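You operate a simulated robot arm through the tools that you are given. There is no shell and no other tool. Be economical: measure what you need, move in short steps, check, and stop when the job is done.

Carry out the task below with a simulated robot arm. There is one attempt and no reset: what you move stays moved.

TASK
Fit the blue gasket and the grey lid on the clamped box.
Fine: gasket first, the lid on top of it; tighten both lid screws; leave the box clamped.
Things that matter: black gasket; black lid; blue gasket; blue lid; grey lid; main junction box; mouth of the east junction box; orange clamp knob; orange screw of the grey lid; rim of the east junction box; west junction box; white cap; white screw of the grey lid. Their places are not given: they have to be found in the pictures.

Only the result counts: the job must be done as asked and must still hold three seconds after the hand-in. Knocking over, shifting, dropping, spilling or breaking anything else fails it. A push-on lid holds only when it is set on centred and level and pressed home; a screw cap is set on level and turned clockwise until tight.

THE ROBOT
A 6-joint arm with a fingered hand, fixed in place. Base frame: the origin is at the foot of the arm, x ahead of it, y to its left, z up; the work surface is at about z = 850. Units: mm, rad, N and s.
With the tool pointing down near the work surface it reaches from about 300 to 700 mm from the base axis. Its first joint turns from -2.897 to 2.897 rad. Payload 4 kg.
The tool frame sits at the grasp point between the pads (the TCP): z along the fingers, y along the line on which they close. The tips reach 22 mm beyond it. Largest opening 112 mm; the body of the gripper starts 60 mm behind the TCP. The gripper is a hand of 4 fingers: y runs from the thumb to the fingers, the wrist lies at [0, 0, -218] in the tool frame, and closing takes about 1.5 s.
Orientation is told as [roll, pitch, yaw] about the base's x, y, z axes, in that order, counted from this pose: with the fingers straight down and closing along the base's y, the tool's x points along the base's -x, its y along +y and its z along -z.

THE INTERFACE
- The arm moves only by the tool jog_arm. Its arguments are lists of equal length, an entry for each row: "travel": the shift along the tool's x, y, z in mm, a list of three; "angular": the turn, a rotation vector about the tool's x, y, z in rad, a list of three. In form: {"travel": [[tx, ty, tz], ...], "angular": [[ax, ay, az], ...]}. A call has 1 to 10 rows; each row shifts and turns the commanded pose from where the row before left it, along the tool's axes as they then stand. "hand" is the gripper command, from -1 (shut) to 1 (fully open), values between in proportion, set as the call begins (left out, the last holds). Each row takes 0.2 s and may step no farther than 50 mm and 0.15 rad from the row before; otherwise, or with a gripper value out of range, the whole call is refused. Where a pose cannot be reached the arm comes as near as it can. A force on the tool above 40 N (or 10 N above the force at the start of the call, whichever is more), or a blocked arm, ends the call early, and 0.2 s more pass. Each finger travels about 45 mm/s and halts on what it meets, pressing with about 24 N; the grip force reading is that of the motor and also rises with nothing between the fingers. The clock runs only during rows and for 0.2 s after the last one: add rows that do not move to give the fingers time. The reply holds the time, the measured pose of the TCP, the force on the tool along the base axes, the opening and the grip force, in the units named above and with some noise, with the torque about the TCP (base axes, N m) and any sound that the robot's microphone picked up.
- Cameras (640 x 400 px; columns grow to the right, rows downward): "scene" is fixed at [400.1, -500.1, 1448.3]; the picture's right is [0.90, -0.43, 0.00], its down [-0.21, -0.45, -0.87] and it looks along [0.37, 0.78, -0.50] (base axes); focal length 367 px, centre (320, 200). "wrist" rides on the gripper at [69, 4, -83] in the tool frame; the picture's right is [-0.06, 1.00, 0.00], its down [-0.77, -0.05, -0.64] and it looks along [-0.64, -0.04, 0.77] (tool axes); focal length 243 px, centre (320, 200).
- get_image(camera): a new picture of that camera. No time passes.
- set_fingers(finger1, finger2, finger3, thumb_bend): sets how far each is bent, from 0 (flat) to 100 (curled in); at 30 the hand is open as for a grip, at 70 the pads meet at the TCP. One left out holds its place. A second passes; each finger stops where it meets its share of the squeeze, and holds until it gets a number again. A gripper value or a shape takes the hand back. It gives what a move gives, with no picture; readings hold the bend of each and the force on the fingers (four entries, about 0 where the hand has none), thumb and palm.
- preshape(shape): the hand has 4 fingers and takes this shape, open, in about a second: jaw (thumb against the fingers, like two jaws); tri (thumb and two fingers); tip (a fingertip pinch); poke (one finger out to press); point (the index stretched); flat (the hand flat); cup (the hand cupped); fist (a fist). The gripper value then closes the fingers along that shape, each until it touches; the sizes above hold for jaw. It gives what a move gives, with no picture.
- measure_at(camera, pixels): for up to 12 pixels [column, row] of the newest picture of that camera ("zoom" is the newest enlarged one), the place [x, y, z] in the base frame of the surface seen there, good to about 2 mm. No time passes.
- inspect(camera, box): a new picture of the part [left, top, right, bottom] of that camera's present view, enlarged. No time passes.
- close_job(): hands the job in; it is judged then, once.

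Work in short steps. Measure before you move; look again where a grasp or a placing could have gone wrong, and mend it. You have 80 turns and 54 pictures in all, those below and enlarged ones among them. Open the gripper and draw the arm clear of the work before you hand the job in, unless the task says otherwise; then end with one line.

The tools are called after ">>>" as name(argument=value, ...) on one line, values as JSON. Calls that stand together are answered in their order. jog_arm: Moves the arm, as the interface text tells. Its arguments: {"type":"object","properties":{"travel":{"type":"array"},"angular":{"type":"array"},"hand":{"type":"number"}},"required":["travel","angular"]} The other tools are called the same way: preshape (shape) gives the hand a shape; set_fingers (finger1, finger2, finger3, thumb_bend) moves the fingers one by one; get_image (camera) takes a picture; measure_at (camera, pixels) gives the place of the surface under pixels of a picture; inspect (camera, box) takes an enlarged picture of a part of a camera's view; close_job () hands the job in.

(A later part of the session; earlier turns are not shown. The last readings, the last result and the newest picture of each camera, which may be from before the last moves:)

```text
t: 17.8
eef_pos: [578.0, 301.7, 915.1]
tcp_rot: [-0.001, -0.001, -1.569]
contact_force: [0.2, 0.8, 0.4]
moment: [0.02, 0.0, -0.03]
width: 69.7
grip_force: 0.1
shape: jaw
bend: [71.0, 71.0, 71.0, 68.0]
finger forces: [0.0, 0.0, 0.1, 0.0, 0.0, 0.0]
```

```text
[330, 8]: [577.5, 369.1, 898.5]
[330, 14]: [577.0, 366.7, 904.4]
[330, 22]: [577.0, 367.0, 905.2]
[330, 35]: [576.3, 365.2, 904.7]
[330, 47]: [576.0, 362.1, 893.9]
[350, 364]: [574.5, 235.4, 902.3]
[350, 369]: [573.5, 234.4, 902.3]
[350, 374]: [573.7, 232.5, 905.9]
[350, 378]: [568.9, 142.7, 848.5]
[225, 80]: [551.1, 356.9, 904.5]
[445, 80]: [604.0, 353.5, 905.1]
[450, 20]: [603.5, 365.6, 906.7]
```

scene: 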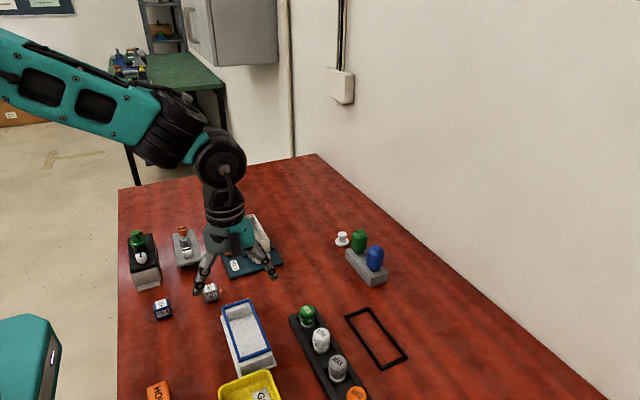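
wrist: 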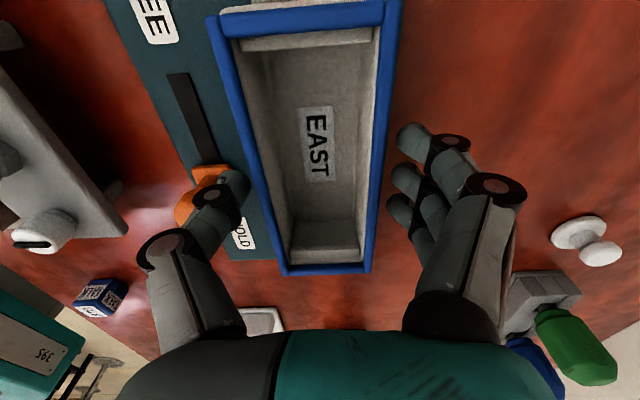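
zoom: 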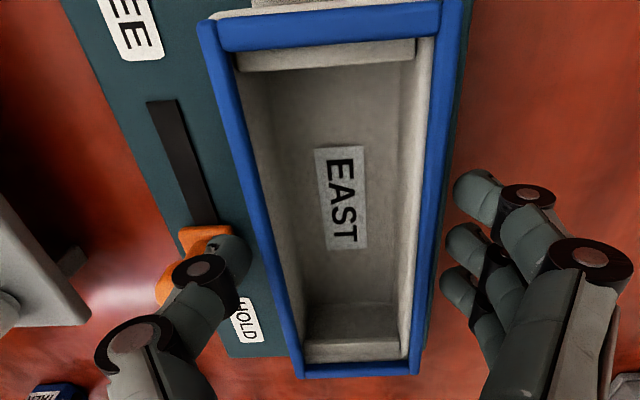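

Gasket now centre ≈(577, 300), level at z 905: within ~1 mm of the box. I go up, move over the lid and turn back to yaw 0 (flats of the hex knob face ±y).

>>> jog_arm(travel=[[0, 0, -25], [0, 0, -40], [0, 0, -35], [0, -45, 0], [0, -45, 0], [10, -45, 0], [9, -32, 0]], angular=[[0, 0, 0], [0, 0, 0], [0, 0, 0], [0, 0, 0], [0, 0, 0], [0, 0, 0], [0, 0, 0]])

>>> jog_arm(travel=[[0, 0, 0], [0, 0, 0], [0, 0, 0], [0, 0, 0], [0, 0, 0], [0, 0, 0], [0, 0, 0], [0, 0, 0], [0, 0, 0], [0, 0, 0]], angular=[[0, 0, -0.1428], [0, 0, -0.1428], [0, 0, -0.1428], [0, 0, -0.1428], [0, 0, -0.1428], [0, 0, -0.1428], [0, 0, -0.1428], [0, 0, -0.1428], [0, 0, -0.1428], [0, 0, -0.1428]], hand=-0.3)

>>> jog_arm(travel=[[0, 0, 0], [0, 0, 35]], angular=[[0, 0, -0.1428], [0, 0, 0]])

>>> get_image(camera="wrist")

>>> inspect(camera="scene", box=[130, 160, 310, 290])

```text
t: 19.4
eef_pos: [409.3, 318.6, 1016.7]
tcp_rot: [0.0, 0.001, -1.57]
contact_force: [-0.6, -1.2, -0.5]
moment: [0.01, -0.01, 0.01]
width: 69.6
grip_force: 0.0
shape: jaw
bend: [71.0, 71.0, 71.0, 68.0]
finger forces: [0.1, 0.0, 0.1, 0.0, 0.1, 0.1]
```

```text
t: 21.6
eef_pos: [409.7, 320.3, 1015.5]
tcp_rot: [0.0, -0.001, -0.14]
contact_force: [-0.2, -0.4, 0.5]
moment: [0.01, 0.01, 0.0]
width: 39.7
grip_force: 0.1
shape: jaw
bend: [73.0, 73.0, 73.0, 70.0]
finger forces: [0.0, 0.0, 0.1, 0.1, 0.0, 0.0]
```

```text
t: 22.2
eef_pos: [409.9, 319.6, 979.7]
tcp_rot: [0.0, 0.0, 0.0]
contact_force: [-0.3, -0.4, 0.0]
moment: [-0.03, -0.03, 0.02]
width: 39.9
grip_force: 0.1
shape: jaw
bend: [73.0, 73.0, 73.0, 70.0]
finger forces: [0.0, 0.0, 0.0, 0.0, 0.1, 0.0]
```

```text
21 pictures are left
```

wrist: 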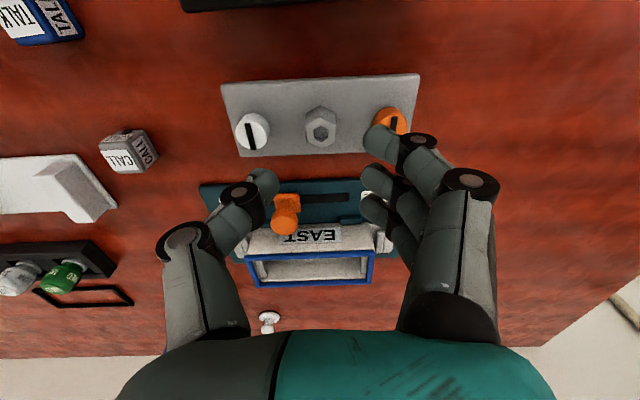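

```text
3.08 times, centred on (220, 225) of scene
```

zoom: 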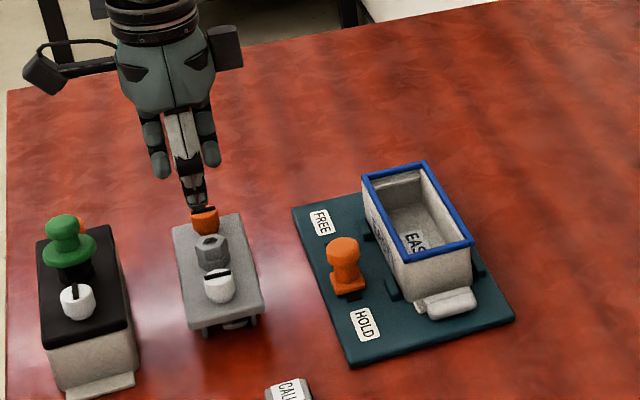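

Fingers at 40 mm show tips ±22 around the knob, inside the screws at ±48. Measure knob and screws exactly from here.

>>> measure_at(camera="wrist", pixels=[[308, 130], [335, 128], [321, 145], [321, 131], [308, 125], [321, 118], [251, 131], [240, 131], [268, 131], [387, 115], [320, 155], [226, 90]])

>>> inspect(camera="wrist", box=[215, 65, 425, 165])

```text
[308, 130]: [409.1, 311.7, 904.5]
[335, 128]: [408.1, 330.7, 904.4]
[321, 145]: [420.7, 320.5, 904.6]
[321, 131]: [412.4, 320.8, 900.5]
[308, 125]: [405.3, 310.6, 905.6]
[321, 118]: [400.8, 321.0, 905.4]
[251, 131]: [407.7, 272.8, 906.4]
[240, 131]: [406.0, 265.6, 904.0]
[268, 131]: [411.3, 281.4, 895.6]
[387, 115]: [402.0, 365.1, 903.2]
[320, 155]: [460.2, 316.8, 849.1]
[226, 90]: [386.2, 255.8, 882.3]
```

```text
3.05 times, centred on (320, 115) of wrist
```

zoom: 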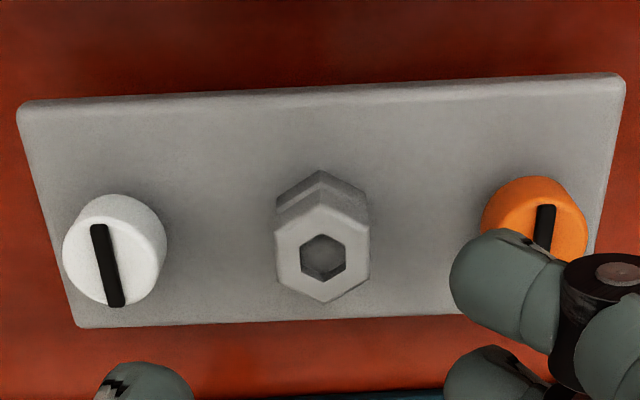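

Knob centre (410.5, 321), top 905, flats 20 mm apart. Descend with force guard to TCP ≈908 and look.

>>> jog_arm(travel=[[0, 1, 30], [0, 0, 25], [0, 0, 12], [0, 0, 5]], angular=[[0, 0, 0], [0, 0, 0], [0, 0, 0], [0, 0, 0]])

>>> get_image(camera="wrist")

```text
t: 23.3
eef_pos: [410.3, 323.5, 912.9]
tcp_rot: [0.007, -0.004, 0.003]
contact_force: [-7.5, -4.3, 20.0]
moment: [0.72, 0.04, 0.3]
width: 39.1
grip_force: 0.0
shape: jaw
bend: [73.0, 76.0, 73.0, 70.0]
finger forces: [0.0, 21.5, 0.0, 0.1, 0.0, 0.0]
stopped in row 4: the force on the tool passed its limit at 43 N (the readings are from after the stop); the commanded pose is now the measured one
```

```text
18 pictures are left
```

wrist: 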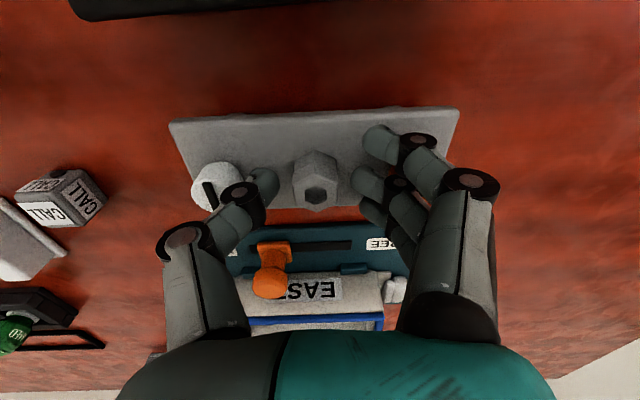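

Finger 2 touched the orange screw. I back off, and will grip the knob on another pair of flats with yaw −60° (+1.047 about tool z), where the fingers pass clear of both screws.

>>> jog_arm(travel=[[0, 0, -10], [0, 0, -45], [0, 0, 0], [0, 0, 0], [0, 0, 0], [0, 0, 0], [0, 0, 0], [0, 0, 0], [0, 0, 0]], angular=[[0, 0, 0], [0, 0, 0], [0, 0, 0.1496], [0, 0, 0.1496], [0, 0, 0.1496], [0, 0, 0.1496], [0, 0, 0.1496], [0, 0, 0.1496], [0, 0, 0.1496]])

>>> get_image(camera="wrist")

```text
t: 25.3
eef_pos: [410.1, 323.1, 965.6]
tcp_rot: [0.005, 0.003, -1.048]
contact_force: [-0.1, 0.9, -0.7]
moment: [0.0, 0.01, 0.03]
width: 39.6
grip_force: 0.0
shape: jaw
bend: [73.0, 74.0, 73.0, 70.0]
finger forces: [0.0, 0.0, 0.1, 0.0, 0.0, 0.0]
```

```text
17 pictures are left
```

wrist: 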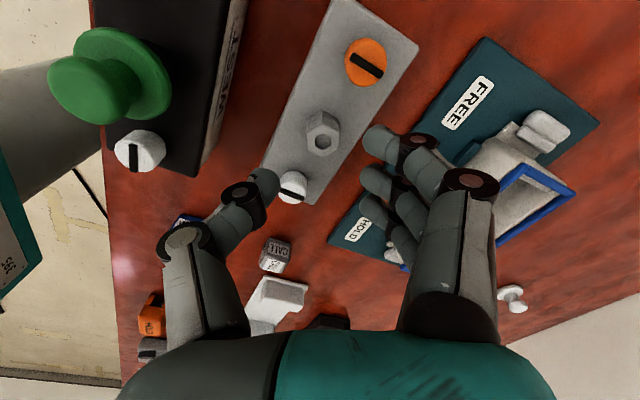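

>>> measure_at(camera="wrist", pixels=[[165, 100], [225, 100], [165, 150], [323, 140], [308, 130], [338, 145], [318, 153], [325, 127], [366, 63], [292, 186], [325, 120], [402, 50]])

```text
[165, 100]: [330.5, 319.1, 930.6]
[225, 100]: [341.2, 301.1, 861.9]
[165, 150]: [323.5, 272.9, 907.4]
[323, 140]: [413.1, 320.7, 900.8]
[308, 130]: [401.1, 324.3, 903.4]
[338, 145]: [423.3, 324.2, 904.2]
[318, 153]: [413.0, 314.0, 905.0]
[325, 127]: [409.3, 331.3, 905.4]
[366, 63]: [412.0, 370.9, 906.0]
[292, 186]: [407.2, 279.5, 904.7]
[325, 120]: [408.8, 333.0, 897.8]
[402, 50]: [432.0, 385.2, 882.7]
```

Knob centre now ≈(412, 322); the black box (x<341) is clear of the thumb. Align and descend in small guarded steps.

>>> jog_arm(travel=[[-1.9, 1.1, 15], [0, 0, 20], [0, 0, 10], [0, 0, 6], [0, 0, 6]], angular=[[0, 0, 0], [0, 0, 0], [0, 0, 0], [0, 0, 0], [0, 0, 0]])

>>> get_image(camera="wrist")

```text
t: 26.5
eef_pos: [413.1, 321.6, 911.8]
tcp_rot: [0.005, 0.003, -1.045]
contact_force: [0.0, 0.4, -0.2]
moment: [0.0, 0.02, 0.0]
width: 39.2
grip_force: 0.0
shape: jaw
bend: [73.0, 74.0, 73.0, 70.0]
finger forces: [0.0, 0.0, 0.1, 0.0, 0.1, 0.0]
```

```text
16 pictures are left
```

wrist: 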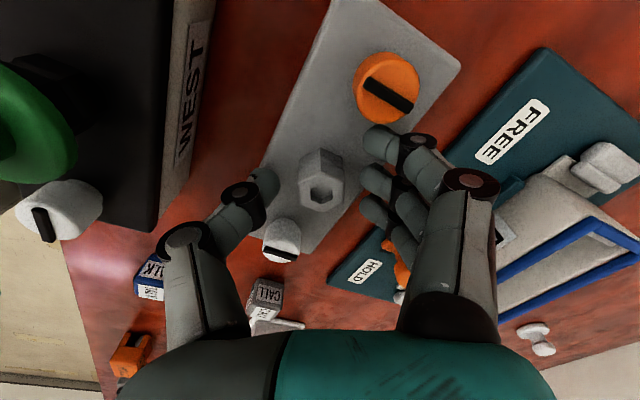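

No contact; knob (col 320, row 185) is centred. Lower 3 mm and close on the knob.

>>> jog_arm(travel=[[0, 0, 3], [0, 0, 0], [0, 0, 0], [0, 0, 0], [0, 0, 0], [0, 0, 0], [0, 0, 0]], angular=[[0, 0, 0], [0, 0, 0], [0, 0, 0], [0, 0, 0], [0, 0, 0], [0, 0, 0], [0, 0, 0]], hand=-0.85)

>>> jog_arm(travel=[[0, 0, -10], [0, 0, -30], [0, 0, -30]], angular=[[0, 0, 0], [0, 0, 0], [0, 0, 0]])

>>> get_image(camera="wrist")

```text
t: 28.1
eef_pos: [412.2, 320.7, 907.2]
tcp_rot: [0.005, 0.002, -1.043]
contact_force: [-2.1, -2.6, 10.1]
moment: [0.08, -0.13, 0.02]
width: 5.4
grip_force: 23.6
shape: jaw
bend: [66.0, 73.0, 66.0, 71.0]
finger forces: [0.0, 20.8, 0.0, 0.0, 19.3, 0.1]
```

```text
t: 28.9
eef_pos: [413.2, 319.3, 975.8]
tcp_rot: [0.006, 0.003, -1.043]
contact_force: [-0.6, 0.1, -1.4]
moment: [0.01, 0.04, 0.01]
width: 4.2
grip_force: 23.9
shape: jaw
bend: [66.0, 70.0, 66.0, 71.0]
finger forces: [0.0, 13.3, 0.0, 0.0, 16.4, 0.0]
```

```text
15 pictures are left
```

wrist: 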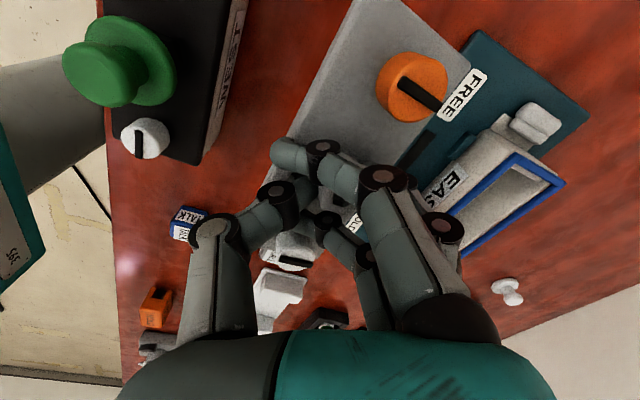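

Lid lifted, held by finger 2 and thumb. Measure its pose in the hand.

>>> inspect(camera="scene", box=[130, 150, 290, 280])

>>> measure_at(camera="wrist", pixels=[[412, 85], [293, 262], [455, 60], [360, 5], [310, 80], [405, 145], [345, 100], [440, 30], [275, 240], [318, 268], [380, 20], [283, 135]])

```text
3.08 times, centred on (210, 215) of scene
```

zoom: 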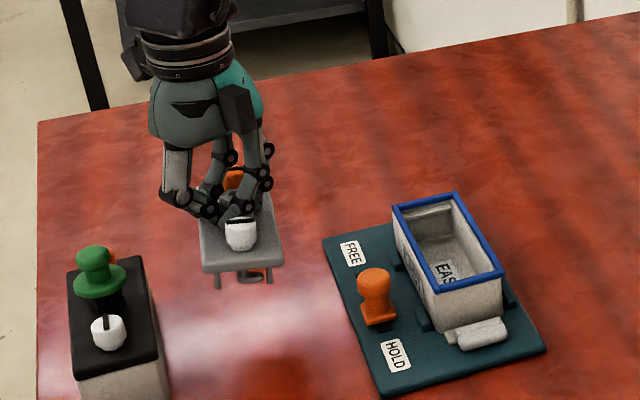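

```text
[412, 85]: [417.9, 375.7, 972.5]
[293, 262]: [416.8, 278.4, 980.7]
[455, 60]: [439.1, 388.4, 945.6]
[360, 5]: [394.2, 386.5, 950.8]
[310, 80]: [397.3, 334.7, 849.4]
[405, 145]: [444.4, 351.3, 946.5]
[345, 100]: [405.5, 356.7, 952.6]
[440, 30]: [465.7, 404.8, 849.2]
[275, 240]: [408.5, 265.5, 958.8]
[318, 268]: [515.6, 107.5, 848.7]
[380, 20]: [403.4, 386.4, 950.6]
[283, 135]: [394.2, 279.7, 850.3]
```

The lid is tilted ~0.148 rad about the tool x axis (finger side low, slope along the grip line). I turn the tool −0.148 about its x to level it, raise, and carry it above the box.

>>> jog_arm(travel=[[0, 0, -25], [-25, 32.8, 0], [-24.7, 32.8, 0], [-24.7, 32.8, 0], [-24.7, 32.8, 0], [0, 0, 0]], angular=[[0, 0, 0], [0, 0, 0], [0, 0, 0], [0, 0, 0], [0, 0, 0], [-0.148, 0, 0]])

>>> inspect(camera="wrist", box=[240, 0, 500, 290])

>>> inspect(camera="scene", box=[190, 140, 320, 270])

```text
t: 30.3
eef_pos: [576.5, 300.1, 1001.6]
tcp_rot: [0.153, 0.002, -1.044]
contact_force: [-0.4, 0.0, -1.4]
moment: [-0.03, -0.01, -0.01]
width: 4.3
grip_force: 23.7
shape: jaw
bend: [66.0, 70.0, 66.0, 72.0]
finger forces: [0.1, 13.3, 0.1, 0.0, 15.8, 0.0]
```

```text
1.38 times, centred on (370, 145) of wrist
```

zoom: 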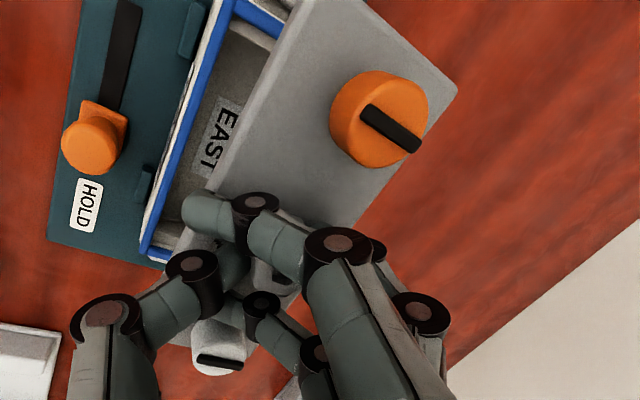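

```text
3.08 times, centred on (255, 205) of scene
```

zoom: 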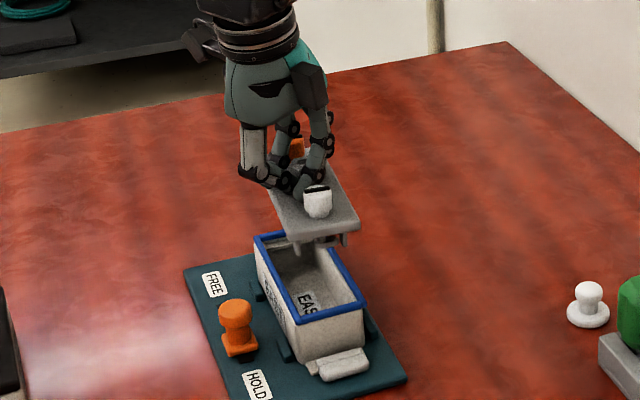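

>>> measure_at(camera="zoom", pixels=[[297, 234], [354, 221], [325, 222], [342, 185], [350, 205], [288, 222], [278, 205], [325, 163], [333, 172], [318, 190], [340, 215], [300, 225]])

>>> inspect(camera="wrist", box=[300, 0, 440, 100])

>>> measure_at(camera="zoom", pixels=[[560, 170], [300, 15], [200, 200], [400, 50], [520, 230], [450, 300], [220, 90], [340, 130], [150, 250], [345, 35], [385, 330], [180, 130]])

```text
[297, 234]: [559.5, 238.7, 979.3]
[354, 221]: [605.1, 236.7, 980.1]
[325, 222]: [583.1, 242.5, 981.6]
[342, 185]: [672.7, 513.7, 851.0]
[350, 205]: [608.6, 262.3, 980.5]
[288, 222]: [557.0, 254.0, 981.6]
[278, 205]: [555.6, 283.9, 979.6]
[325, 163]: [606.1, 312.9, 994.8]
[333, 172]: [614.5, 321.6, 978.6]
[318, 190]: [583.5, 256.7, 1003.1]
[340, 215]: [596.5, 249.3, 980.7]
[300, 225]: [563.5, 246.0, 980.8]
```

```text
4.00 times, centred on (370, 50) of wrist
```

zoom: 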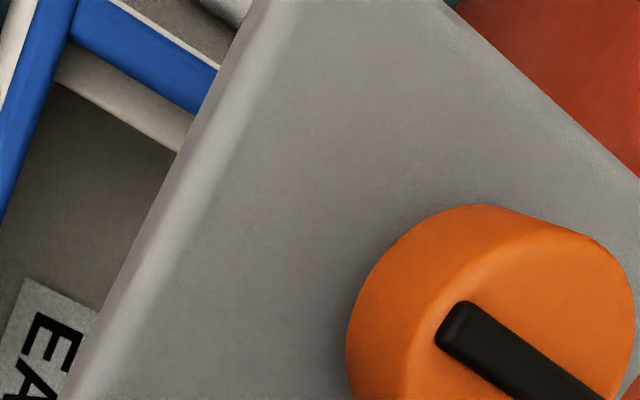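

```text
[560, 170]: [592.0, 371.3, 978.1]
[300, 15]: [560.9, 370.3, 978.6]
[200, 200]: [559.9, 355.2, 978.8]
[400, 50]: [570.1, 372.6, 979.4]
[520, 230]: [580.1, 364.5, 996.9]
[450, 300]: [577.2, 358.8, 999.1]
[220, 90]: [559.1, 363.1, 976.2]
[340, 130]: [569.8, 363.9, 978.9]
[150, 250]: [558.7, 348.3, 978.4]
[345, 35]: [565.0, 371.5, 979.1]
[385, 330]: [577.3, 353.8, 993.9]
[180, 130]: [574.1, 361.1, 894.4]
```

>>> measure_at(camera="zoom", pixels=[[252, 12], [220, 75], [189, 140], [130, 265], [78, 385], [445, 8], [500, 55], [545, 95], [590, 132], [630, 167], [470, 318], [590, 388]])

>>> measure_at(camera="scene", pixels=[[287, 215], [294, 213], [300, 211], [305, 210], [303, 204], [300, 198], [283, 208], [280, 205], [279, 201], [293, 201], [298, 195], [302, 203]])

```text
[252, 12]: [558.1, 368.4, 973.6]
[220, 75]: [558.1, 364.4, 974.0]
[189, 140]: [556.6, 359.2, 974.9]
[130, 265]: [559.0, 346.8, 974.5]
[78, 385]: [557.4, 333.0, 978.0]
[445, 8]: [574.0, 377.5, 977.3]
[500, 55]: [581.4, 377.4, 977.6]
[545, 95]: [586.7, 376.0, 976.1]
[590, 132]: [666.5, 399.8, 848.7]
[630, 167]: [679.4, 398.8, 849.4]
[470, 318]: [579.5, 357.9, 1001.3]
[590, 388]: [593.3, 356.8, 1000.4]
```

```text
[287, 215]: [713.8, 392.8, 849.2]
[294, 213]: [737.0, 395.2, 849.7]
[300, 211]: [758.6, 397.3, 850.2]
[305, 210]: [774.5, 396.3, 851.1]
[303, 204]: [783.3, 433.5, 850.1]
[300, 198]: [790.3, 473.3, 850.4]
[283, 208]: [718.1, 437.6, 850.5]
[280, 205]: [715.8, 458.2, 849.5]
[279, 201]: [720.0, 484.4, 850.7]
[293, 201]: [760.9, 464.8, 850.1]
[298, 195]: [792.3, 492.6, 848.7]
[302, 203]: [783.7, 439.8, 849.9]
```

Lid is nearly level (z 978–981), yaw ≈0, centre ≈(584, 308). I shift it by (−7.5, −7.5), trim the 0.016 tilt, and lower until its legs are just above the gasket.

>>> jog_arm(travel=[[-2.75, -10.1, -1.5], [0, -2.5, 17], [0, -2.6, 17.6], [0, 0, 0]], angular=[[0, 0, 0], [-0.008, 0.0139, 0], [0, 0, 0], [0, 0, 0]])

>>> inspect(camera="scene", box=[215, 165, 305, 255])

>>> inspect(camera="wrist", box=[250, 0, 490, 150])

```text
t: 31.3
eef_pos: [569.5, 295.1, 965.4]
tcp_rot: [0.163, 0.018, -1.044]
contact_force: [0.2, -0.9, -0.7]
moment: [0.02, 0.01, 0.02]
width: 4.5
grip_force: 23.5
shape: jaw
bend: [66.0, 70.0, 66.0, 72.0]
finger forces: [0.0, 13.4, 0.0, 0.0, 15.7, 0.0]
```

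```text
4.44 times, centred on (260, 210) of scene
```

zoom: 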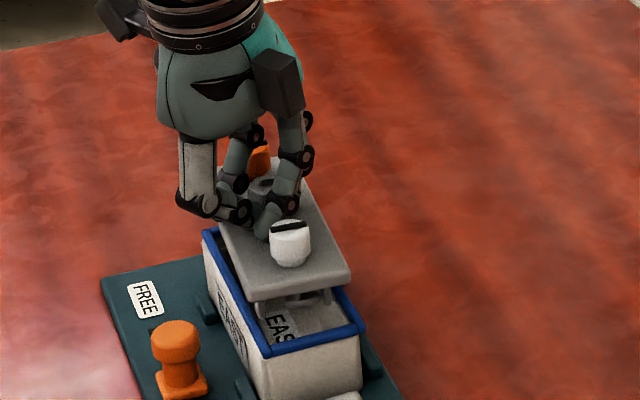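

```text
2.67 times, centred on (370, 75) of wrist
```

zoom: 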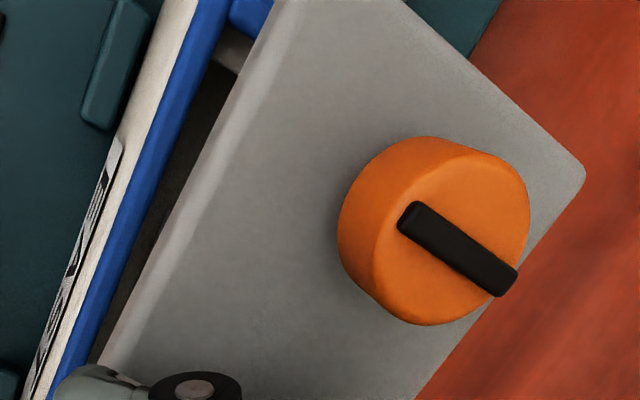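

>>> measure_at(camera="zoom", pixels=[[574, 172], [545, 215], [500, 280], [425, 380], [270, 20], [220, 120], [160, 235], [105, 350], [420, 25], [500, 100], [455, 245], [300, 200]])

>>> measure_at(camera="zoom", pixels=[[200, 60], [150, 170], [100, 290], [180, 60], [80, 290], [250, 15], [404, 220], [515, 285]])

>>> measure_at(camera="scene", pixels=[[272, 231], [266, 222], [286, 225], [291, 222], [281, 221], [270, 225], [284, 216]])

```text
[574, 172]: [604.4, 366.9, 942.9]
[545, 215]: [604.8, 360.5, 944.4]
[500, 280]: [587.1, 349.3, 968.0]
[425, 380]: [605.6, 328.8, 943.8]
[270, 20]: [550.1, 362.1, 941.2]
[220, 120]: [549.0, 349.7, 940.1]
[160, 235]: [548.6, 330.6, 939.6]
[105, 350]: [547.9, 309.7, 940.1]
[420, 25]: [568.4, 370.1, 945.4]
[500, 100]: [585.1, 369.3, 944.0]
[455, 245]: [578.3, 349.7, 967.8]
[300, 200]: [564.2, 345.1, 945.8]
```

```text
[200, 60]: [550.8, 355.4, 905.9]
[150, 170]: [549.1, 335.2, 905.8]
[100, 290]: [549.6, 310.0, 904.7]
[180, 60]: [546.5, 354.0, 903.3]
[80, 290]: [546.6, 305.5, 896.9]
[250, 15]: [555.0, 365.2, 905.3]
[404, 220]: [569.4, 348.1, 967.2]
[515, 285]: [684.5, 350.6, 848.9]
```

```text
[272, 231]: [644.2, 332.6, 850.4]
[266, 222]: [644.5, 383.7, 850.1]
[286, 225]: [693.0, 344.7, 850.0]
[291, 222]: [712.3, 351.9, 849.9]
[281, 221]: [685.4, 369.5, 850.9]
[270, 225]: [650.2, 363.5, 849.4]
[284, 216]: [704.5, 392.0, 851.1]
```

Lid is level (z≈944) and its centre is ≈(577.5, 301.5); trim (−1, −1) and lower 22 mm, then small steps.

>>> jog_arm(travel=[[-0.4, -1.4, 0], [-0.15, -1.7, 10.9], [-0.15, -1.7, 10.9]], angular=[[0, 0, 0], [0, 0, 0], [0, 0, 0]])

>>> jog_arm(travel=[[-0.03, -0.31, 2], [-0.03, -0.31, 2], [-0.03, -0.31, 2]], angular=[[0, 0, 0], [0, 0, 0], [0, 0, 0]])

>>> inspect(camera="scene", box=[215, 180, 305, 270])

```text
t: 32.1
eef_pos: [569.5, 295.2, 950.4]
tcp_rot: [0.177, 0.017, -1.039]
contact_force: [9.3, 6.4, 38.3]
moment: [-0.84, 0.17, 0.42]
width: 6.3
grip_force: 23.7
shape: jaw
bend: [69.0, 67.0, 75.0, 75.0]
finger forces: [4.2, 15.7, 35.7, 0.0, 28.5, 0.1]
```

```text
t: 32.5
eef_pos: [571.1, 296.0, 950.8]
tcp_rot: [0.181, 0.015, -1.041]
contact_force: [1.1, -0.2, 15.9]
moment: [-0.61, 0.27, 0.18]
width: 5.0
grip_force: 23.8
shape: jaw
bend: [69.0, 66.0, 73.0, 75.0]
finger forces: [1.8, 15.1, 21.7, 0.0, 30.5, 0.0]
stopped in row 2: the force on the tool passed its limit at 50 N (the readings are from after the stop); the commanded pose is now the measured one
```

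```text
4.44 times, centred on (260, 225) of scene
```

zoom: 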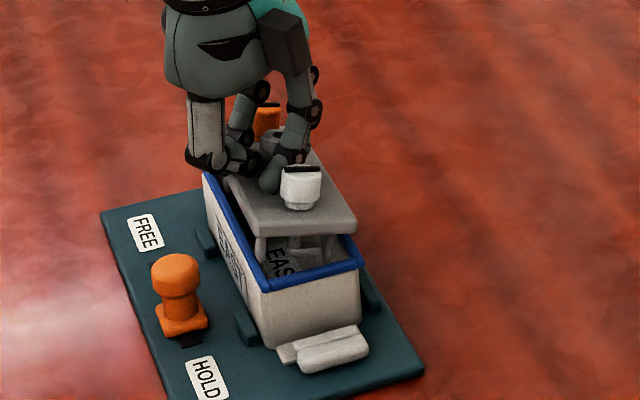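

Contact before seating. Measure lid pose in this zoom.

>>> measure_at(camera="zoom", pixels=[[254, 228], [352, 218], [300, 222], [340, 195], [240, 205], [228, 185], [325, 170], [258, 245], [325, 245], [270, 280], [354, 258], [310, 170]])

```text
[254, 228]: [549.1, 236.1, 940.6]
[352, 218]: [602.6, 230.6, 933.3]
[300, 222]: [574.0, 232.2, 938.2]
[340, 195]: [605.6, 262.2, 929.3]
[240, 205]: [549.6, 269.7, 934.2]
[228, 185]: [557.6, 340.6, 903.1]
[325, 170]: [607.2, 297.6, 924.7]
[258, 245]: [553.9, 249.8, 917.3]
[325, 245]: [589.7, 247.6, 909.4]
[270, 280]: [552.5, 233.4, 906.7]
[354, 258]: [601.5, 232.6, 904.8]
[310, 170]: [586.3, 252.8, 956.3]
```

The front-left leg seems to have landed on the left strip and tilted the lid. Lift 14 mm and re-measure.

>>> jog_arm(travel=[[0.2, 2.4, -13.8], [0, 0, 0]], angular=[[0, 0, 0], [0, 0, 0]])

>>> inspect(camera="scene", box=[225, 180, 295, 250])

>>> measure_at(camera="zoom", pixels=[[254, 190], [352, 180], [300, 185], [360, 160], [230, 165], [220, 150], [345, 135], [335, 120], [320, 235], [270, 220], [310, 150], [290, 200]])

```text
t: 33.1
eef_pos: [570.4, 294.7, 961.9]
tcp_rot: [0.175, 0.016, -1.043]
contact_force: [-0.2, 0.5, -0.6]
moment: [-0.02, 0.0, 0.02]
width: 4.0
grip_force: 23.9
shape: jaw
bend: [67.0, 67.0, 68.0, 74.0]
finger forces: [0.0, 13.2, 1.3, 0.0, 16.0, 0.0]
```

```text
5.71 times, centred on (260, 215) of scene
```

zoom: 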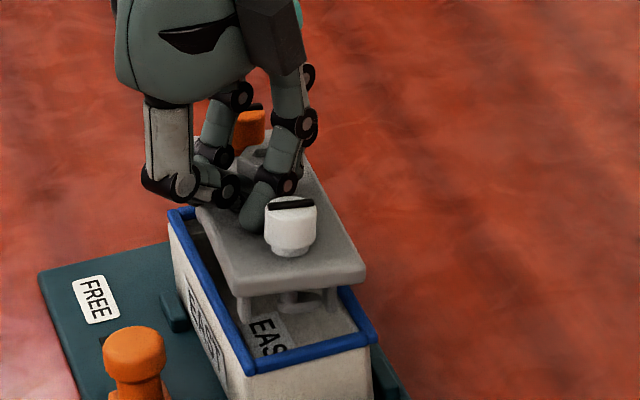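

```text
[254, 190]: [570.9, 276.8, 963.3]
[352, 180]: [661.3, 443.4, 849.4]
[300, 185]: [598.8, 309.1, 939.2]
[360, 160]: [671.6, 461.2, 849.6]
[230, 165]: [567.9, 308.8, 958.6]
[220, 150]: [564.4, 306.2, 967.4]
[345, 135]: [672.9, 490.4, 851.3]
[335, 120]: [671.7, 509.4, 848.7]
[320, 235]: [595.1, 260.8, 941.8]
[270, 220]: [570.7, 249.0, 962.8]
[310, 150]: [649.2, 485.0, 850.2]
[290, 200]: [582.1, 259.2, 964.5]
```

>>> measure_at(camera="zoom", pixels=[[236, 280], [360, 262], [300, 272], [345, 235], [325, 195], [222, 250], [205, 220], [243, 308], [290, 300], [332, 300], [240, 258], [330, 240]])

>>> measure_at(camera="zoom", pixels=[[248, 318], [236, 318], [240, 322], [336, 306], [326, 306], [291, 290], [315, 170], [290, 203], [254, 365], [360, 341], [215, 270], [362, 320]])

```text
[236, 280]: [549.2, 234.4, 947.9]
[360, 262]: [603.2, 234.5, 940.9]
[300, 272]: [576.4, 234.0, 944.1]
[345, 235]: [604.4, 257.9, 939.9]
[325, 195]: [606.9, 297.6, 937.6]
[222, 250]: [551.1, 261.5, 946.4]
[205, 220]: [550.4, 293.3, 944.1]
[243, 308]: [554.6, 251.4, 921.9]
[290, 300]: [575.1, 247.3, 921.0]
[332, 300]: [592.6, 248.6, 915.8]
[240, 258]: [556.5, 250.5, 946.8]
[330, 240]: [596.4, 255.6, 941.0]
```

```text
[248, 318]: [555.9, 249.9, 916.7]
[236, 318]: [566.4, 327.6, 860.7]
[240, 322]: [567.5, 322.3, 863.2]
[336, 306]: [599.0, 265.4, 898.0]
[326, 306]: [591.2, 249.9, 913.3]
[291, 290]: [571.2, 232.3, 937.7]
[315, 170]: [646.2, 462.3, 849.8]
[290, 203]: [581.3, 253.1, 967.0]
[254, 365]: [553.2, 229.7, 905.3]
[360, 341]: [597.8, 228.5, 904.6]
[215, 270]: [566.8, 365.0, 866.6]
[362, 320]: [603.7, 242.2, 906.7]
```

Lid again tilted (dz/dx −0.13, dz/dy −0.06): it pivoted in the grip. I turn the tool another −0.145 about x to level, with a compensating (−1.8, −1.0) shift, then check legs against the mouth.

>>> jog_arm(travel=[[0, 0, 0], [0, -1.95, -0.65], [0, 0, 0]], angular=[[-0.145, 0, 0], [0, 0, 0], [0, 0, 0]])

>>> inspect(camera="scene", box=[225, 190, 295, 255])

>>> measure_at(camera="zoom", pixels=[[236, 255], [360, 235], [300, 245], [345, 210], [325, 170], [222, 225], [205, 200], [245, 280], [290, 268], [332, 270], [254, 330], [360, 305]])

```text
t: 33.9
eef_pos: [568.5, 295.0, 963.0]
tcp_rot: [0.321, 0.015, -1.041]
contact_force: [0.4, 0.7, -0.9]
moment: [-0.02, 0.05, -0.02]
width: 4.0
grip_force: 23.6
shape: jaw
bend: [67.0, 67.0, 68.0, 74.0]
finger forces: [0.0, 13.2, 1.0, 0.1, 15.1, 0.0]
```

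```text
6.15 times, centred on (260, 222) of scene
```

zoom: 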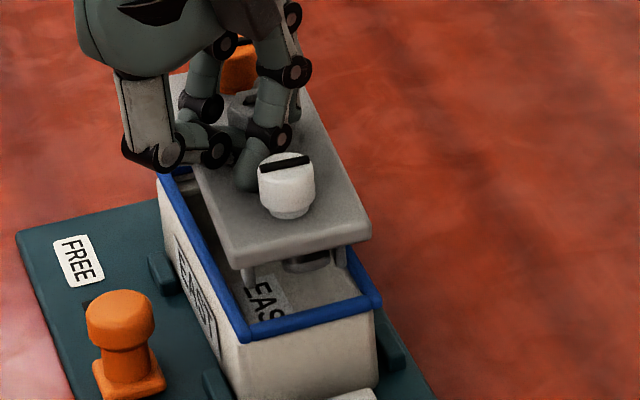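

```text
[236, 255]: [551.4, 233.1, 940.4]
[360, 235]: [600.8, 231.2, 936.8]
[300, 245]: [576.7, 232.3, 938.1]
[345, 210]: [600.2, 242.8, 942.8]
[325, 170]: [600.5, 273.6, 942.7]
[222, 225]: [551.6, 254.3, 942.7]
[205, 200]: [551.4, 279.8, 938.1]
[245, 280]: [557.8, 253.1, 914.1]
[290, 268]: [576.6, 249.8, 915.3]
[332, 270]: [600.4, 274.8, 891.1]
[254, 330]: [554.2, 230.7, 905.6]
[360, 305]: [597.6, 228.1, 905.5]
```

>>> measure_at(camera="zoom", pixels=[[232, 245], [218, 219], [208, 200], [198, 182], [368, 228], [350, 195], [335, 165], [318, 132], [305, 108], [240, 263], [300, 251], [366, 238]])

>>> measure_at(camera="zoom", pixels=[[251, 285], [243, 272], [343, 258], [310, 262], [286, 165], [240, 75], [247, 334], [310, 320], [378, 298], [364, 270], [222, 285], [165, 182]])

```text
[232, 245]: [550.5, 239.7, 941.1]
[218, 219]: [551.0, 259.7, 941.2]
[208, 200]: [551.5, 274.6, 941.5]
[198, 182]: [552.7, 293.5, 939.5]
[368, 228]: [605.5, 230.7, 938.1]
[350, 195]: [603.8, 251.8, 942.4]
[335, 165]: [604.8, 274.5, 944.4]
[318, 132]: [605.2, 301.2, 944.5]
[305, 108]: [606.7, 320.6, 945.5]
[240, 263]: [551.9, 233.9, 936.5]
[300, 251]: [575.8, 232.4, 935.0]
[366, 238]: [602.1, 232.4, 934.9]
```

```text
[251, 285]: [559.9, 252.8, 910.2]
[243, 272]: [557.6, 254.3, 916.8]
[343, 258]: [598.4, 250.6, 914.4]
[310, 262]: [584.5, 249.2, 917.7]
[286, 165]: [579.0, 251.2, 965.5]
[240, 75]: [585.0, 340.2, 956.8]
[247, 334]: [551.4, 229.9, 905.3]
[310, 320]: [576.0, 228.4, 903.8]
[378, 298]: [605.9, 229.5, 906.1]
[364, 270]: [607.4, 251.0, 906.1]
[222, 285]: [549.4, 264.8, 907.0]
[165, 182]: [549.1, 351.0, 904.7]
```

Lid now within ~0.04 of level, with a +0.04 slope in yaw and ≈2 mm too far in +x. Correct all and go down 16 mm in steps.

>>> jog_arm(travel=[[0.6, -1.0, -0.3], [0, 0, 0], [-0.15, -2.3, 7.66], [-0.08, -1.15, 3.83], [-0.08, -1.15, 3.83], [0, 0, 0]], angular=[[0.03, 0.0126, -0.038], [0, 0, 0], [0, 0, 0], [0, 0, 0], [0, 0, 0], [0, 0, 0]])

```text
t: 35.3
eef_pos: [567.0, 293.5, 946.9]
tcp_rot: [0.292, 0.017, -1.002]
contact_force: [-1.2, 0.6, 0.0]
moment: [0.0, 0.08, 0.02]
width: 4.3
grip_force: 23.9
shape: jaw
bend: [67.0, 67.0, 67.0, 74.0]
finger forces: [0.4, 13.2, 0.5, 0.0, 15.8, 0.0]
```

No contact at all, the legs (bottom ≈895) are inside. Continue down in small steps.

>>> jog_arm(travel=[[-0.08, -1.15, 3.83], [-0.04, -0.57, 1.9], [-0.04, -0.57, 1.9], [0, 0, 0]], angular=[[0, 0, 0], [0, 0, 0], [0, 0, 0], [0, 0, 0]])

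```text
t: 36.3
eef_pos: [567.9, 293.0, 940.7]
tcp_rot: [0.292, 0.016, -1.001]
contact_force: [-0.7, 0.7, -0.2]
moment: [-0.03, 0.04, 0.05]
width: 4.4
grip_force: 24.1
shape: jaw
bend: [67.0, 67.0, 67.0, 74.0]
finger forces: [0.3, 13.2, 0.8, 0.0, 15.2, 0.1]
```

>>> jog_arm(travel=[[-0.04, -0.57, 1.9], [-0.04, -0.57, 1.9], [-0.04, -0.57, 1.9], [0, 0, 0]], angular=[[0, 0, 0], [0, 0, 0], [0, 0, 0], [0, 0, 0]])

>>> inspect(camera="scene", box=[225, 195, 295, 260])

```text
t: 37.3
eef_pos: [568.4, 295.3, 935.2]
tcp_rot: [0.296, 0.015, -1.0]
contact_force: [-4.3, -0.9, 15.7]
moment: [-0.3, -0.03, 0.07]
width: 4.3
grip_force: 24.2
shape: jaw
bend: [67.0, 67.0, 70.0, 74.0]
finger forces: [0.0, 13.4, 10.6, 0.0, 23.6, 0.1]
```

```text
6.15 times, centred on (260, 228) of scene
```

zoom: 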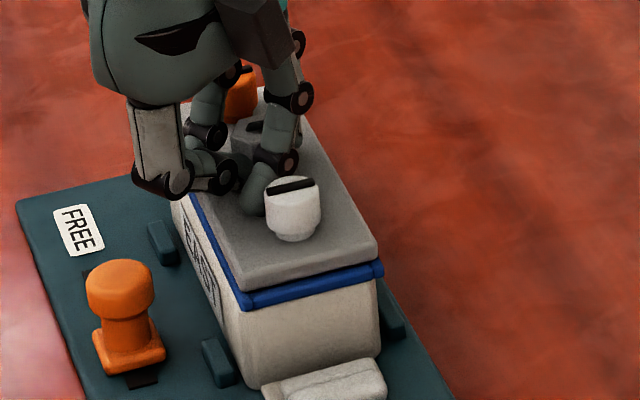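

The lid sits on the gasket. Measure its level, then release.

>>> measure_at(camera="zoom", pixels=[[242, 282], [372, 248], [345, 195], [300, 110], [200, 200], [260, 265], [340, 245], [310, 145], [293, 185], [240, 285], [245, 300], [380, 268]])

>>> jog_arm(travel=[[0, 0, 0], [0, 0, 0], [0, 0, 0], [0, 0, 0]], angular=[[0, 0, 0], [0, 0, 0], [0, 0, 0], [0, 0, 0]], hand=-0.35)

```text
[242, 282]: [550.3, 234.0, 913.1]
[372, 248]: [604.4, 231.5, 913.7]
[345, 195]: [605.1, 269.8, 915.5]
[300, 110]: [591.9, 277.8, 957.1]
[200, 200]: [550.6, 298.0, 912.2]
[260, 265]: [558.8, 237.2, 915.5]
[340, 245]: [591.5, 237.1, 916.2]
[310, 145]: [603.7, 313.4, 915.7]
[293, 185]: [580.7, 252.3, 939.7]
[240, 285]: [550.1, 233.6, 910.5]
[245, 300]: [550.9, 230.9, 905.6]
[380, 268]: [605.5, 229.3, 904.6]
```

```text
t: 38.3
eef_pos: [567.4, 294.2, 934.0]
tcp_rot: [0.294, 0.015, -1.0]
contact_force: [4.5, 3.9, 15.6]
moment: [0.01, -0.03, 0.05]
width: 30.3
grip_force: 0.2
shape: jaw
bend: [73.0, 73.0, 73.0, 78.0]
finger forces: [0.0, 1.5, 0.1, 0.0, 16.0, 0.0]
```

Lid level (≈915.5 all round), x-centre ≈577.5. Thumb rests on the lid; lift straight up.

>>> jog_arm(travel=[[0.05, 0.9, -2.9], [0.05, 1.5, -4.8], [0.1, 5.8, -19.1], [0.2, 11.6, -38], [0.2, 8.7, -28]], angular=[[0, 0, 0], [0, 0, 0], [0, 0, 0], [0, 0, 0], [0, 0, 0]])

>>> jog_arm(travel=[[0, 0, 0], [0, 0, 0], [0, 0, 0], [0, 0, 0]], angular=[[0.146, 0, 0], [0.146, 0, 0], [0, 0, -0.04], [0, 0, 0]])

```text
t: 39.5
eef_pos: [567.9, 293.3, 1029.7]
tcp_rot: [0.289, 0.017, -1.0]
contact_force: [-0.3, 1.0, -0.3]
moment: [-0.02, -0.01, -0.02]
width: 36.0
grip_force: 0.1
shape: jaw
bend: [73.0, 73.0, 73.0, 70.0]
finger forces: [0.1, 0.0, 0.0, 0.0, 0.1, 0.0]
```

```text
t: 40.5
eef_pos: [568.5, 293.1, 1029.9]
tcp_rot: [-0.002, 0.018, -0.962]
contact_force: [1.2, -0.2, 0.4]
moment: [-0.01, -0.02, -0.04]
width: 36.2
grip_force: 0.1
shape: jaw
bend: [73.0, 73.0, 73.0, 70.0]
finger forces: [0.0, 0.0, 0.1, 0.1, 0.1, 0.0]
```

Level the tool, move above the white screw (≈577.5, 253) with yaw ≈ −0.8, and look.

>>> jog_arm(travel=[[-19, -7.7, 0], [-19, -7.8, 10], [0, 0, 30]], angular=[[0, -0.018, 0], [0, 0, -0.08], [0, 0, -0.08]])

>>> get_image(camera="wrist")

```text
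t: 41.3
eef_pos: [577.6, 253.7, 990.8]
tcp_rot: [0.0, -0.001, -0.801]
contact_force: [-1.0, 0.5, 0.4]
moment: [0.02, 0.03, 0.03]
width: 36.0
grip_force: 0.1
shape: jaw
bend: [73.0, 73.0, 73.0, 70.0]
finger forces: [0.0, 0.0, 0.0, 0.1, 0.0, 0.0]
```

```text
4 pictures are left
```

wrist: 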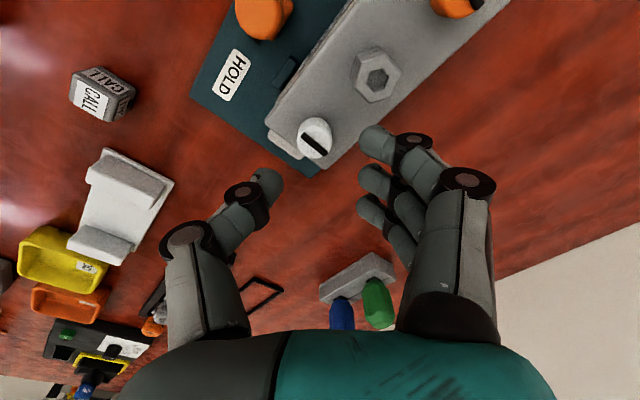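

>>> measure_at(camera="wrist", pixels=[[314, 146], [303, 137], [326, 155], [314, 133], [312, 157], [325, 140], [377, 77], [300, 145], [450, 5], [340, 150], [262, 20]])

```text
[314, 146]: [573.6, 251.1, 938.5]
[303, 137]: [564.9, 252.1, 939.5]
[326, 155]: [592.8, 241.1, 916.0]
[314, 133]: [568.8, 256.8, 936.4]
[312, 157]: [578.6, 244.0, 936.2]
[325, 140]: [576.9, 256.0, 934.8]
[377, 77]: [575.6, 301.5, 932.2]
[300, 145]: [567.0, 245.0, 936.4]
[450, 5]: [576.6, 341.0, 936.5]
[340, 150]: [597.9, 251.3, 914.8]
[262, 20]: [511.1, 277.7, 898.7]
```

White screw top ≈(575, 251.5, 938); I turn to yaw −1.2 (fingers clear of the hex knob), shift slightly, descend to TCP ≈941 and close on the head.

>>> jog_arm(travel=[[0, -2.8, 0], [0, 0, 15], [0, 0, 15], [0, 0, 12], [0, 0, 8]], angular=[[0, 0, 0.1333], [0, 0, 0.1333], [0, 0, 0.1333], [0, 0, 0], [0, 0, 0]])

>>> jog_arm(travel=[[0, 0, 0], [0, 0, 0], [0, 0, 0], [0, 0, 0], [0, 0, 0], [0, 0, 0]], angular=[[0, 0, 0], [0, 0, 0], [0, 0, 0], [0, 0, 0], [0, 0, 0], [0, 0, 0]], hand=-0.8)

```text
t: 42.5
eef_pos: [574.6, 252.5, 940.1]
tcp_rot: [-0.001, -0.003, -1.203]
contact_force: [-0.1, 0.3, 0.1]
moment: [0.01, 0.02, -0.03]
width: 36.3
grip_force: 0.0
shape: jaw
bend: [73.0, 73.0, 73.0, 70.0]
finger forces: [0.1, 0.1, 0.1, 0.0, 0.1, 0.0]
```

```text
t: 43.9
eef_pos: [575.9, 251.3, 939.6]
tcp_rot: [0.002, -0.002, -1.201]
contact_force: [-1.2, -2.6, 4.8]
moment: [0.04, -0.17, -0.01]
width: 4.0
grip_force: 23.8
shape: jaw
bend: [66.0, 72.0, 66.0, 71.0]
finger forces: [0.0, 19.1, 0.0, 0.1, 16.0, 0.0]
```

Gripped by finger 2 and thumb. Turn clockwise (positive about tool z) with steps of 0.14.

>>> jog_arm(travel=[[0, 0, 0], [0, 0, 0], [0, 0, 0], [0, 0, 0], [0, 0, 0]], angular=[[0, 0, 0.14], [0, 0, 0.14], [0, 0, 0.14], [0, 0, 0.14], [0, 0, 0.14]])

>>> jog_arm(travel=[[0, 0, 0], [0, 0, 0], [0, 0, 0], [0, 0, 0], [0, 0, 0]], angular=[[0, 0, 0.14], [0, 0, 0.14], [0, 0, 0.14], [0, 0, 0.14], [0, 0, 0.14]])

```text
t: 45.1
eef_pos: [575.5, 252.8, 939.5]
tcp_rot: [0.004, -0.001, -1.902]
contact_force: [-2.0, 5.9, 7.6]
moment: [0.03, -0.22, 0.09]
width: 4.1
grip_force: 23.6
shape: jaw
bend: [66.0, 72.0, 66.0, 71.0]
finger forces: [0.0, 20.3, 0.0, 0.0, 17.9, 0.0]
```

```text
t: 46.3
eef_pos: [574.6, 251.5, 940.2]
tcp_rot: [0.001, 0.001, -2.604]
contact_force: [-0.4, 4.7, 6.4]
moment: [-0.08, -0.12, 0.02]
width: 4.1
grip_force: 24.2
shape: jaw
bend: [66.0, 72.0, 66.0, 71.0]
finger forces: [0.0, 19.5, 0.0, 0.0, 17.2, 0.0]
```

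No tight stop yet (Mz small). Ratchet: open, turn back, regrip and turn again.

>>> jog_arm(travel=[[0, 0, 0], [0, 0, 0], [0, 0, 0], [0, 0, 0]], angular=[[0, 0, 0], [0, 0, 0], [0, 0, 0], [0, 0, 0]], hand=-0.35)

>>> inspect(camera="scene", box=[225, 195, 295, 260])

>>> jog_arm(travel=[[0, 0, 0], [0, 0, 0], [0, 0, 0], [0, 0, 0], [0, 0, 0], [0, 0, 0], [0, 0, 0], [0, 0, 0], [0, 0, 0], [0, 0, 0]], angular=[[0, 0, -0.14], [0, 0, -0.14], [0, 0, -0.14], [0, 0, -0.14], [0, 0, -0.14], [0, 0, -0.14], [0, 0, -0.14], [0, 0, -0.14], [0, 0, -0.14], [0, 0, -0.14]])

```text
t: 47.3
eef_pos: [575.1, 252.1, 938.7]
tcp_rot: [0.003, 0.0, -2.602]
contact_force: [0.3, 1.0, -0.4]
moment: [-0.02, -0.04, -0.01]
width: 35.8
grip_force: 0.1
shape: jaw
bend: [73.0, 74.0, 73.0, 70.0]
finger forces: [0.0, 0.0, 0.0, 0.1, 0.0, 0.0]
```

```text
6.15 times, centred on (260, 228) of scene
```

zoom: 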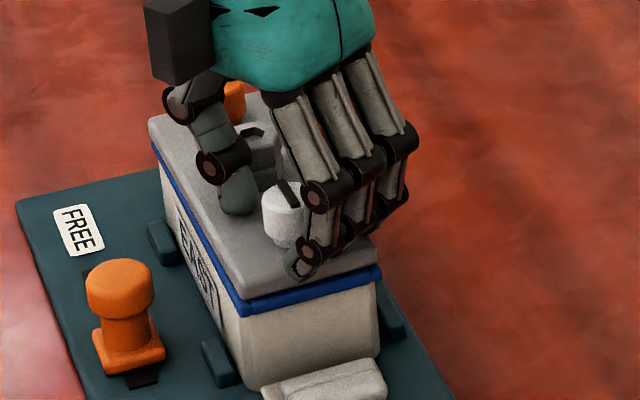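

```text
t: 49.5
eef_pos: [575.3, 252.1, 939.3]
tcp_rot: [0.0, -0.004, -1.197]
contact_force: [-0.3, 0.3, 0.1]
moment: [0.03, 0.02, 0.02]
width: 35.8
grip_force: 0.0
shape: jaw
bend: [73.0, 74.0, 73.0, 70.0]
finger forces: [0.0, 0.0, 0.0, 0.0, 0.0, 0.1]
```

The slot did rotate with the hand (now nearly along y). Regrip and turn again, watching the torque.

>>> jog_arm(travel=[[0, 0, 0], [0, 0, 0], [0, 0, 0], [0, 0, 0], [0, 0, 0], [0, 0, 0]], angular=[[0, 0, 0], [0, 0, 0], [0, 0, 0], [0, 0, 0], [0, 0, 0], [0, 0, 0]], hand=-0.8)

>>> jog_arm(travel=[[0, 0, 0], [0, 0, 0], [0, 0, 0], [0, 0, 0], [0, 0, 0]], angular=[[0, 0, 0.14], [0, 0, 0.14], [0, 0, 0.14], [0, 0, 0.14], [0, 0, 0.14]])

>>> jog_arm(travel=[[0, 0, 0], [0, 0, 0], [0, 0, 0], [0, 0, 0], [0, 0, 0]], angular=[[0, 0, 0.14], [0, 0, 0.14], [0, 0, 0.14], [0, 0, 0.14], [0, 0, 0.14]])

```text
t: 50.9
eef_pos: [575.1, 250.1, 940.5]
tcp_rot: [0.001, -0.002, -1.201]
contact_force: [-0.9, -1.0, 2.9]
moment: [0.03, -0.09, 0.01]
width: 2.9
grip_force: 24.1
shape: jaw
bend: [66.0, 72.0, 66.0, 71.0]
finger forces: [0.0, 15.5, 1.4, 0.0, 15.9, 0.0]
```

```text
t: 52.1
eef_pos: [575.1, 251.5, 940.1]
tcp_rot: [0.002, 0.0, -1.905]
contact_force: [-1.1, 8.5, 7.6]
moment: [0.09, -0.17, 0.26]
width: 3.2
grip_force: 24.2
shape: jaw
bend: [66.0, 72.0, 66.0, 72.0]
finger forces: [0.0, 22.1, 0.0, 0.0, 17.9, 0.0]
```

```text
t: 53.3
eef_pos: [573.9, 251.5, 940.1]
tcp_rot: [0.002, -0.001, -2.604]
contact_force: [-6.3, 3.3, 10.7]
moment: [-0.21, -0.06, 0.22]
width: 3.1
grip_force: 24.5
shape: jaw
bend: [68.0, 72.0, 66.0, 72.0]
finger forces: [6.8, 17.9, 0.1, 0.1, 18.3, 0.0]
```

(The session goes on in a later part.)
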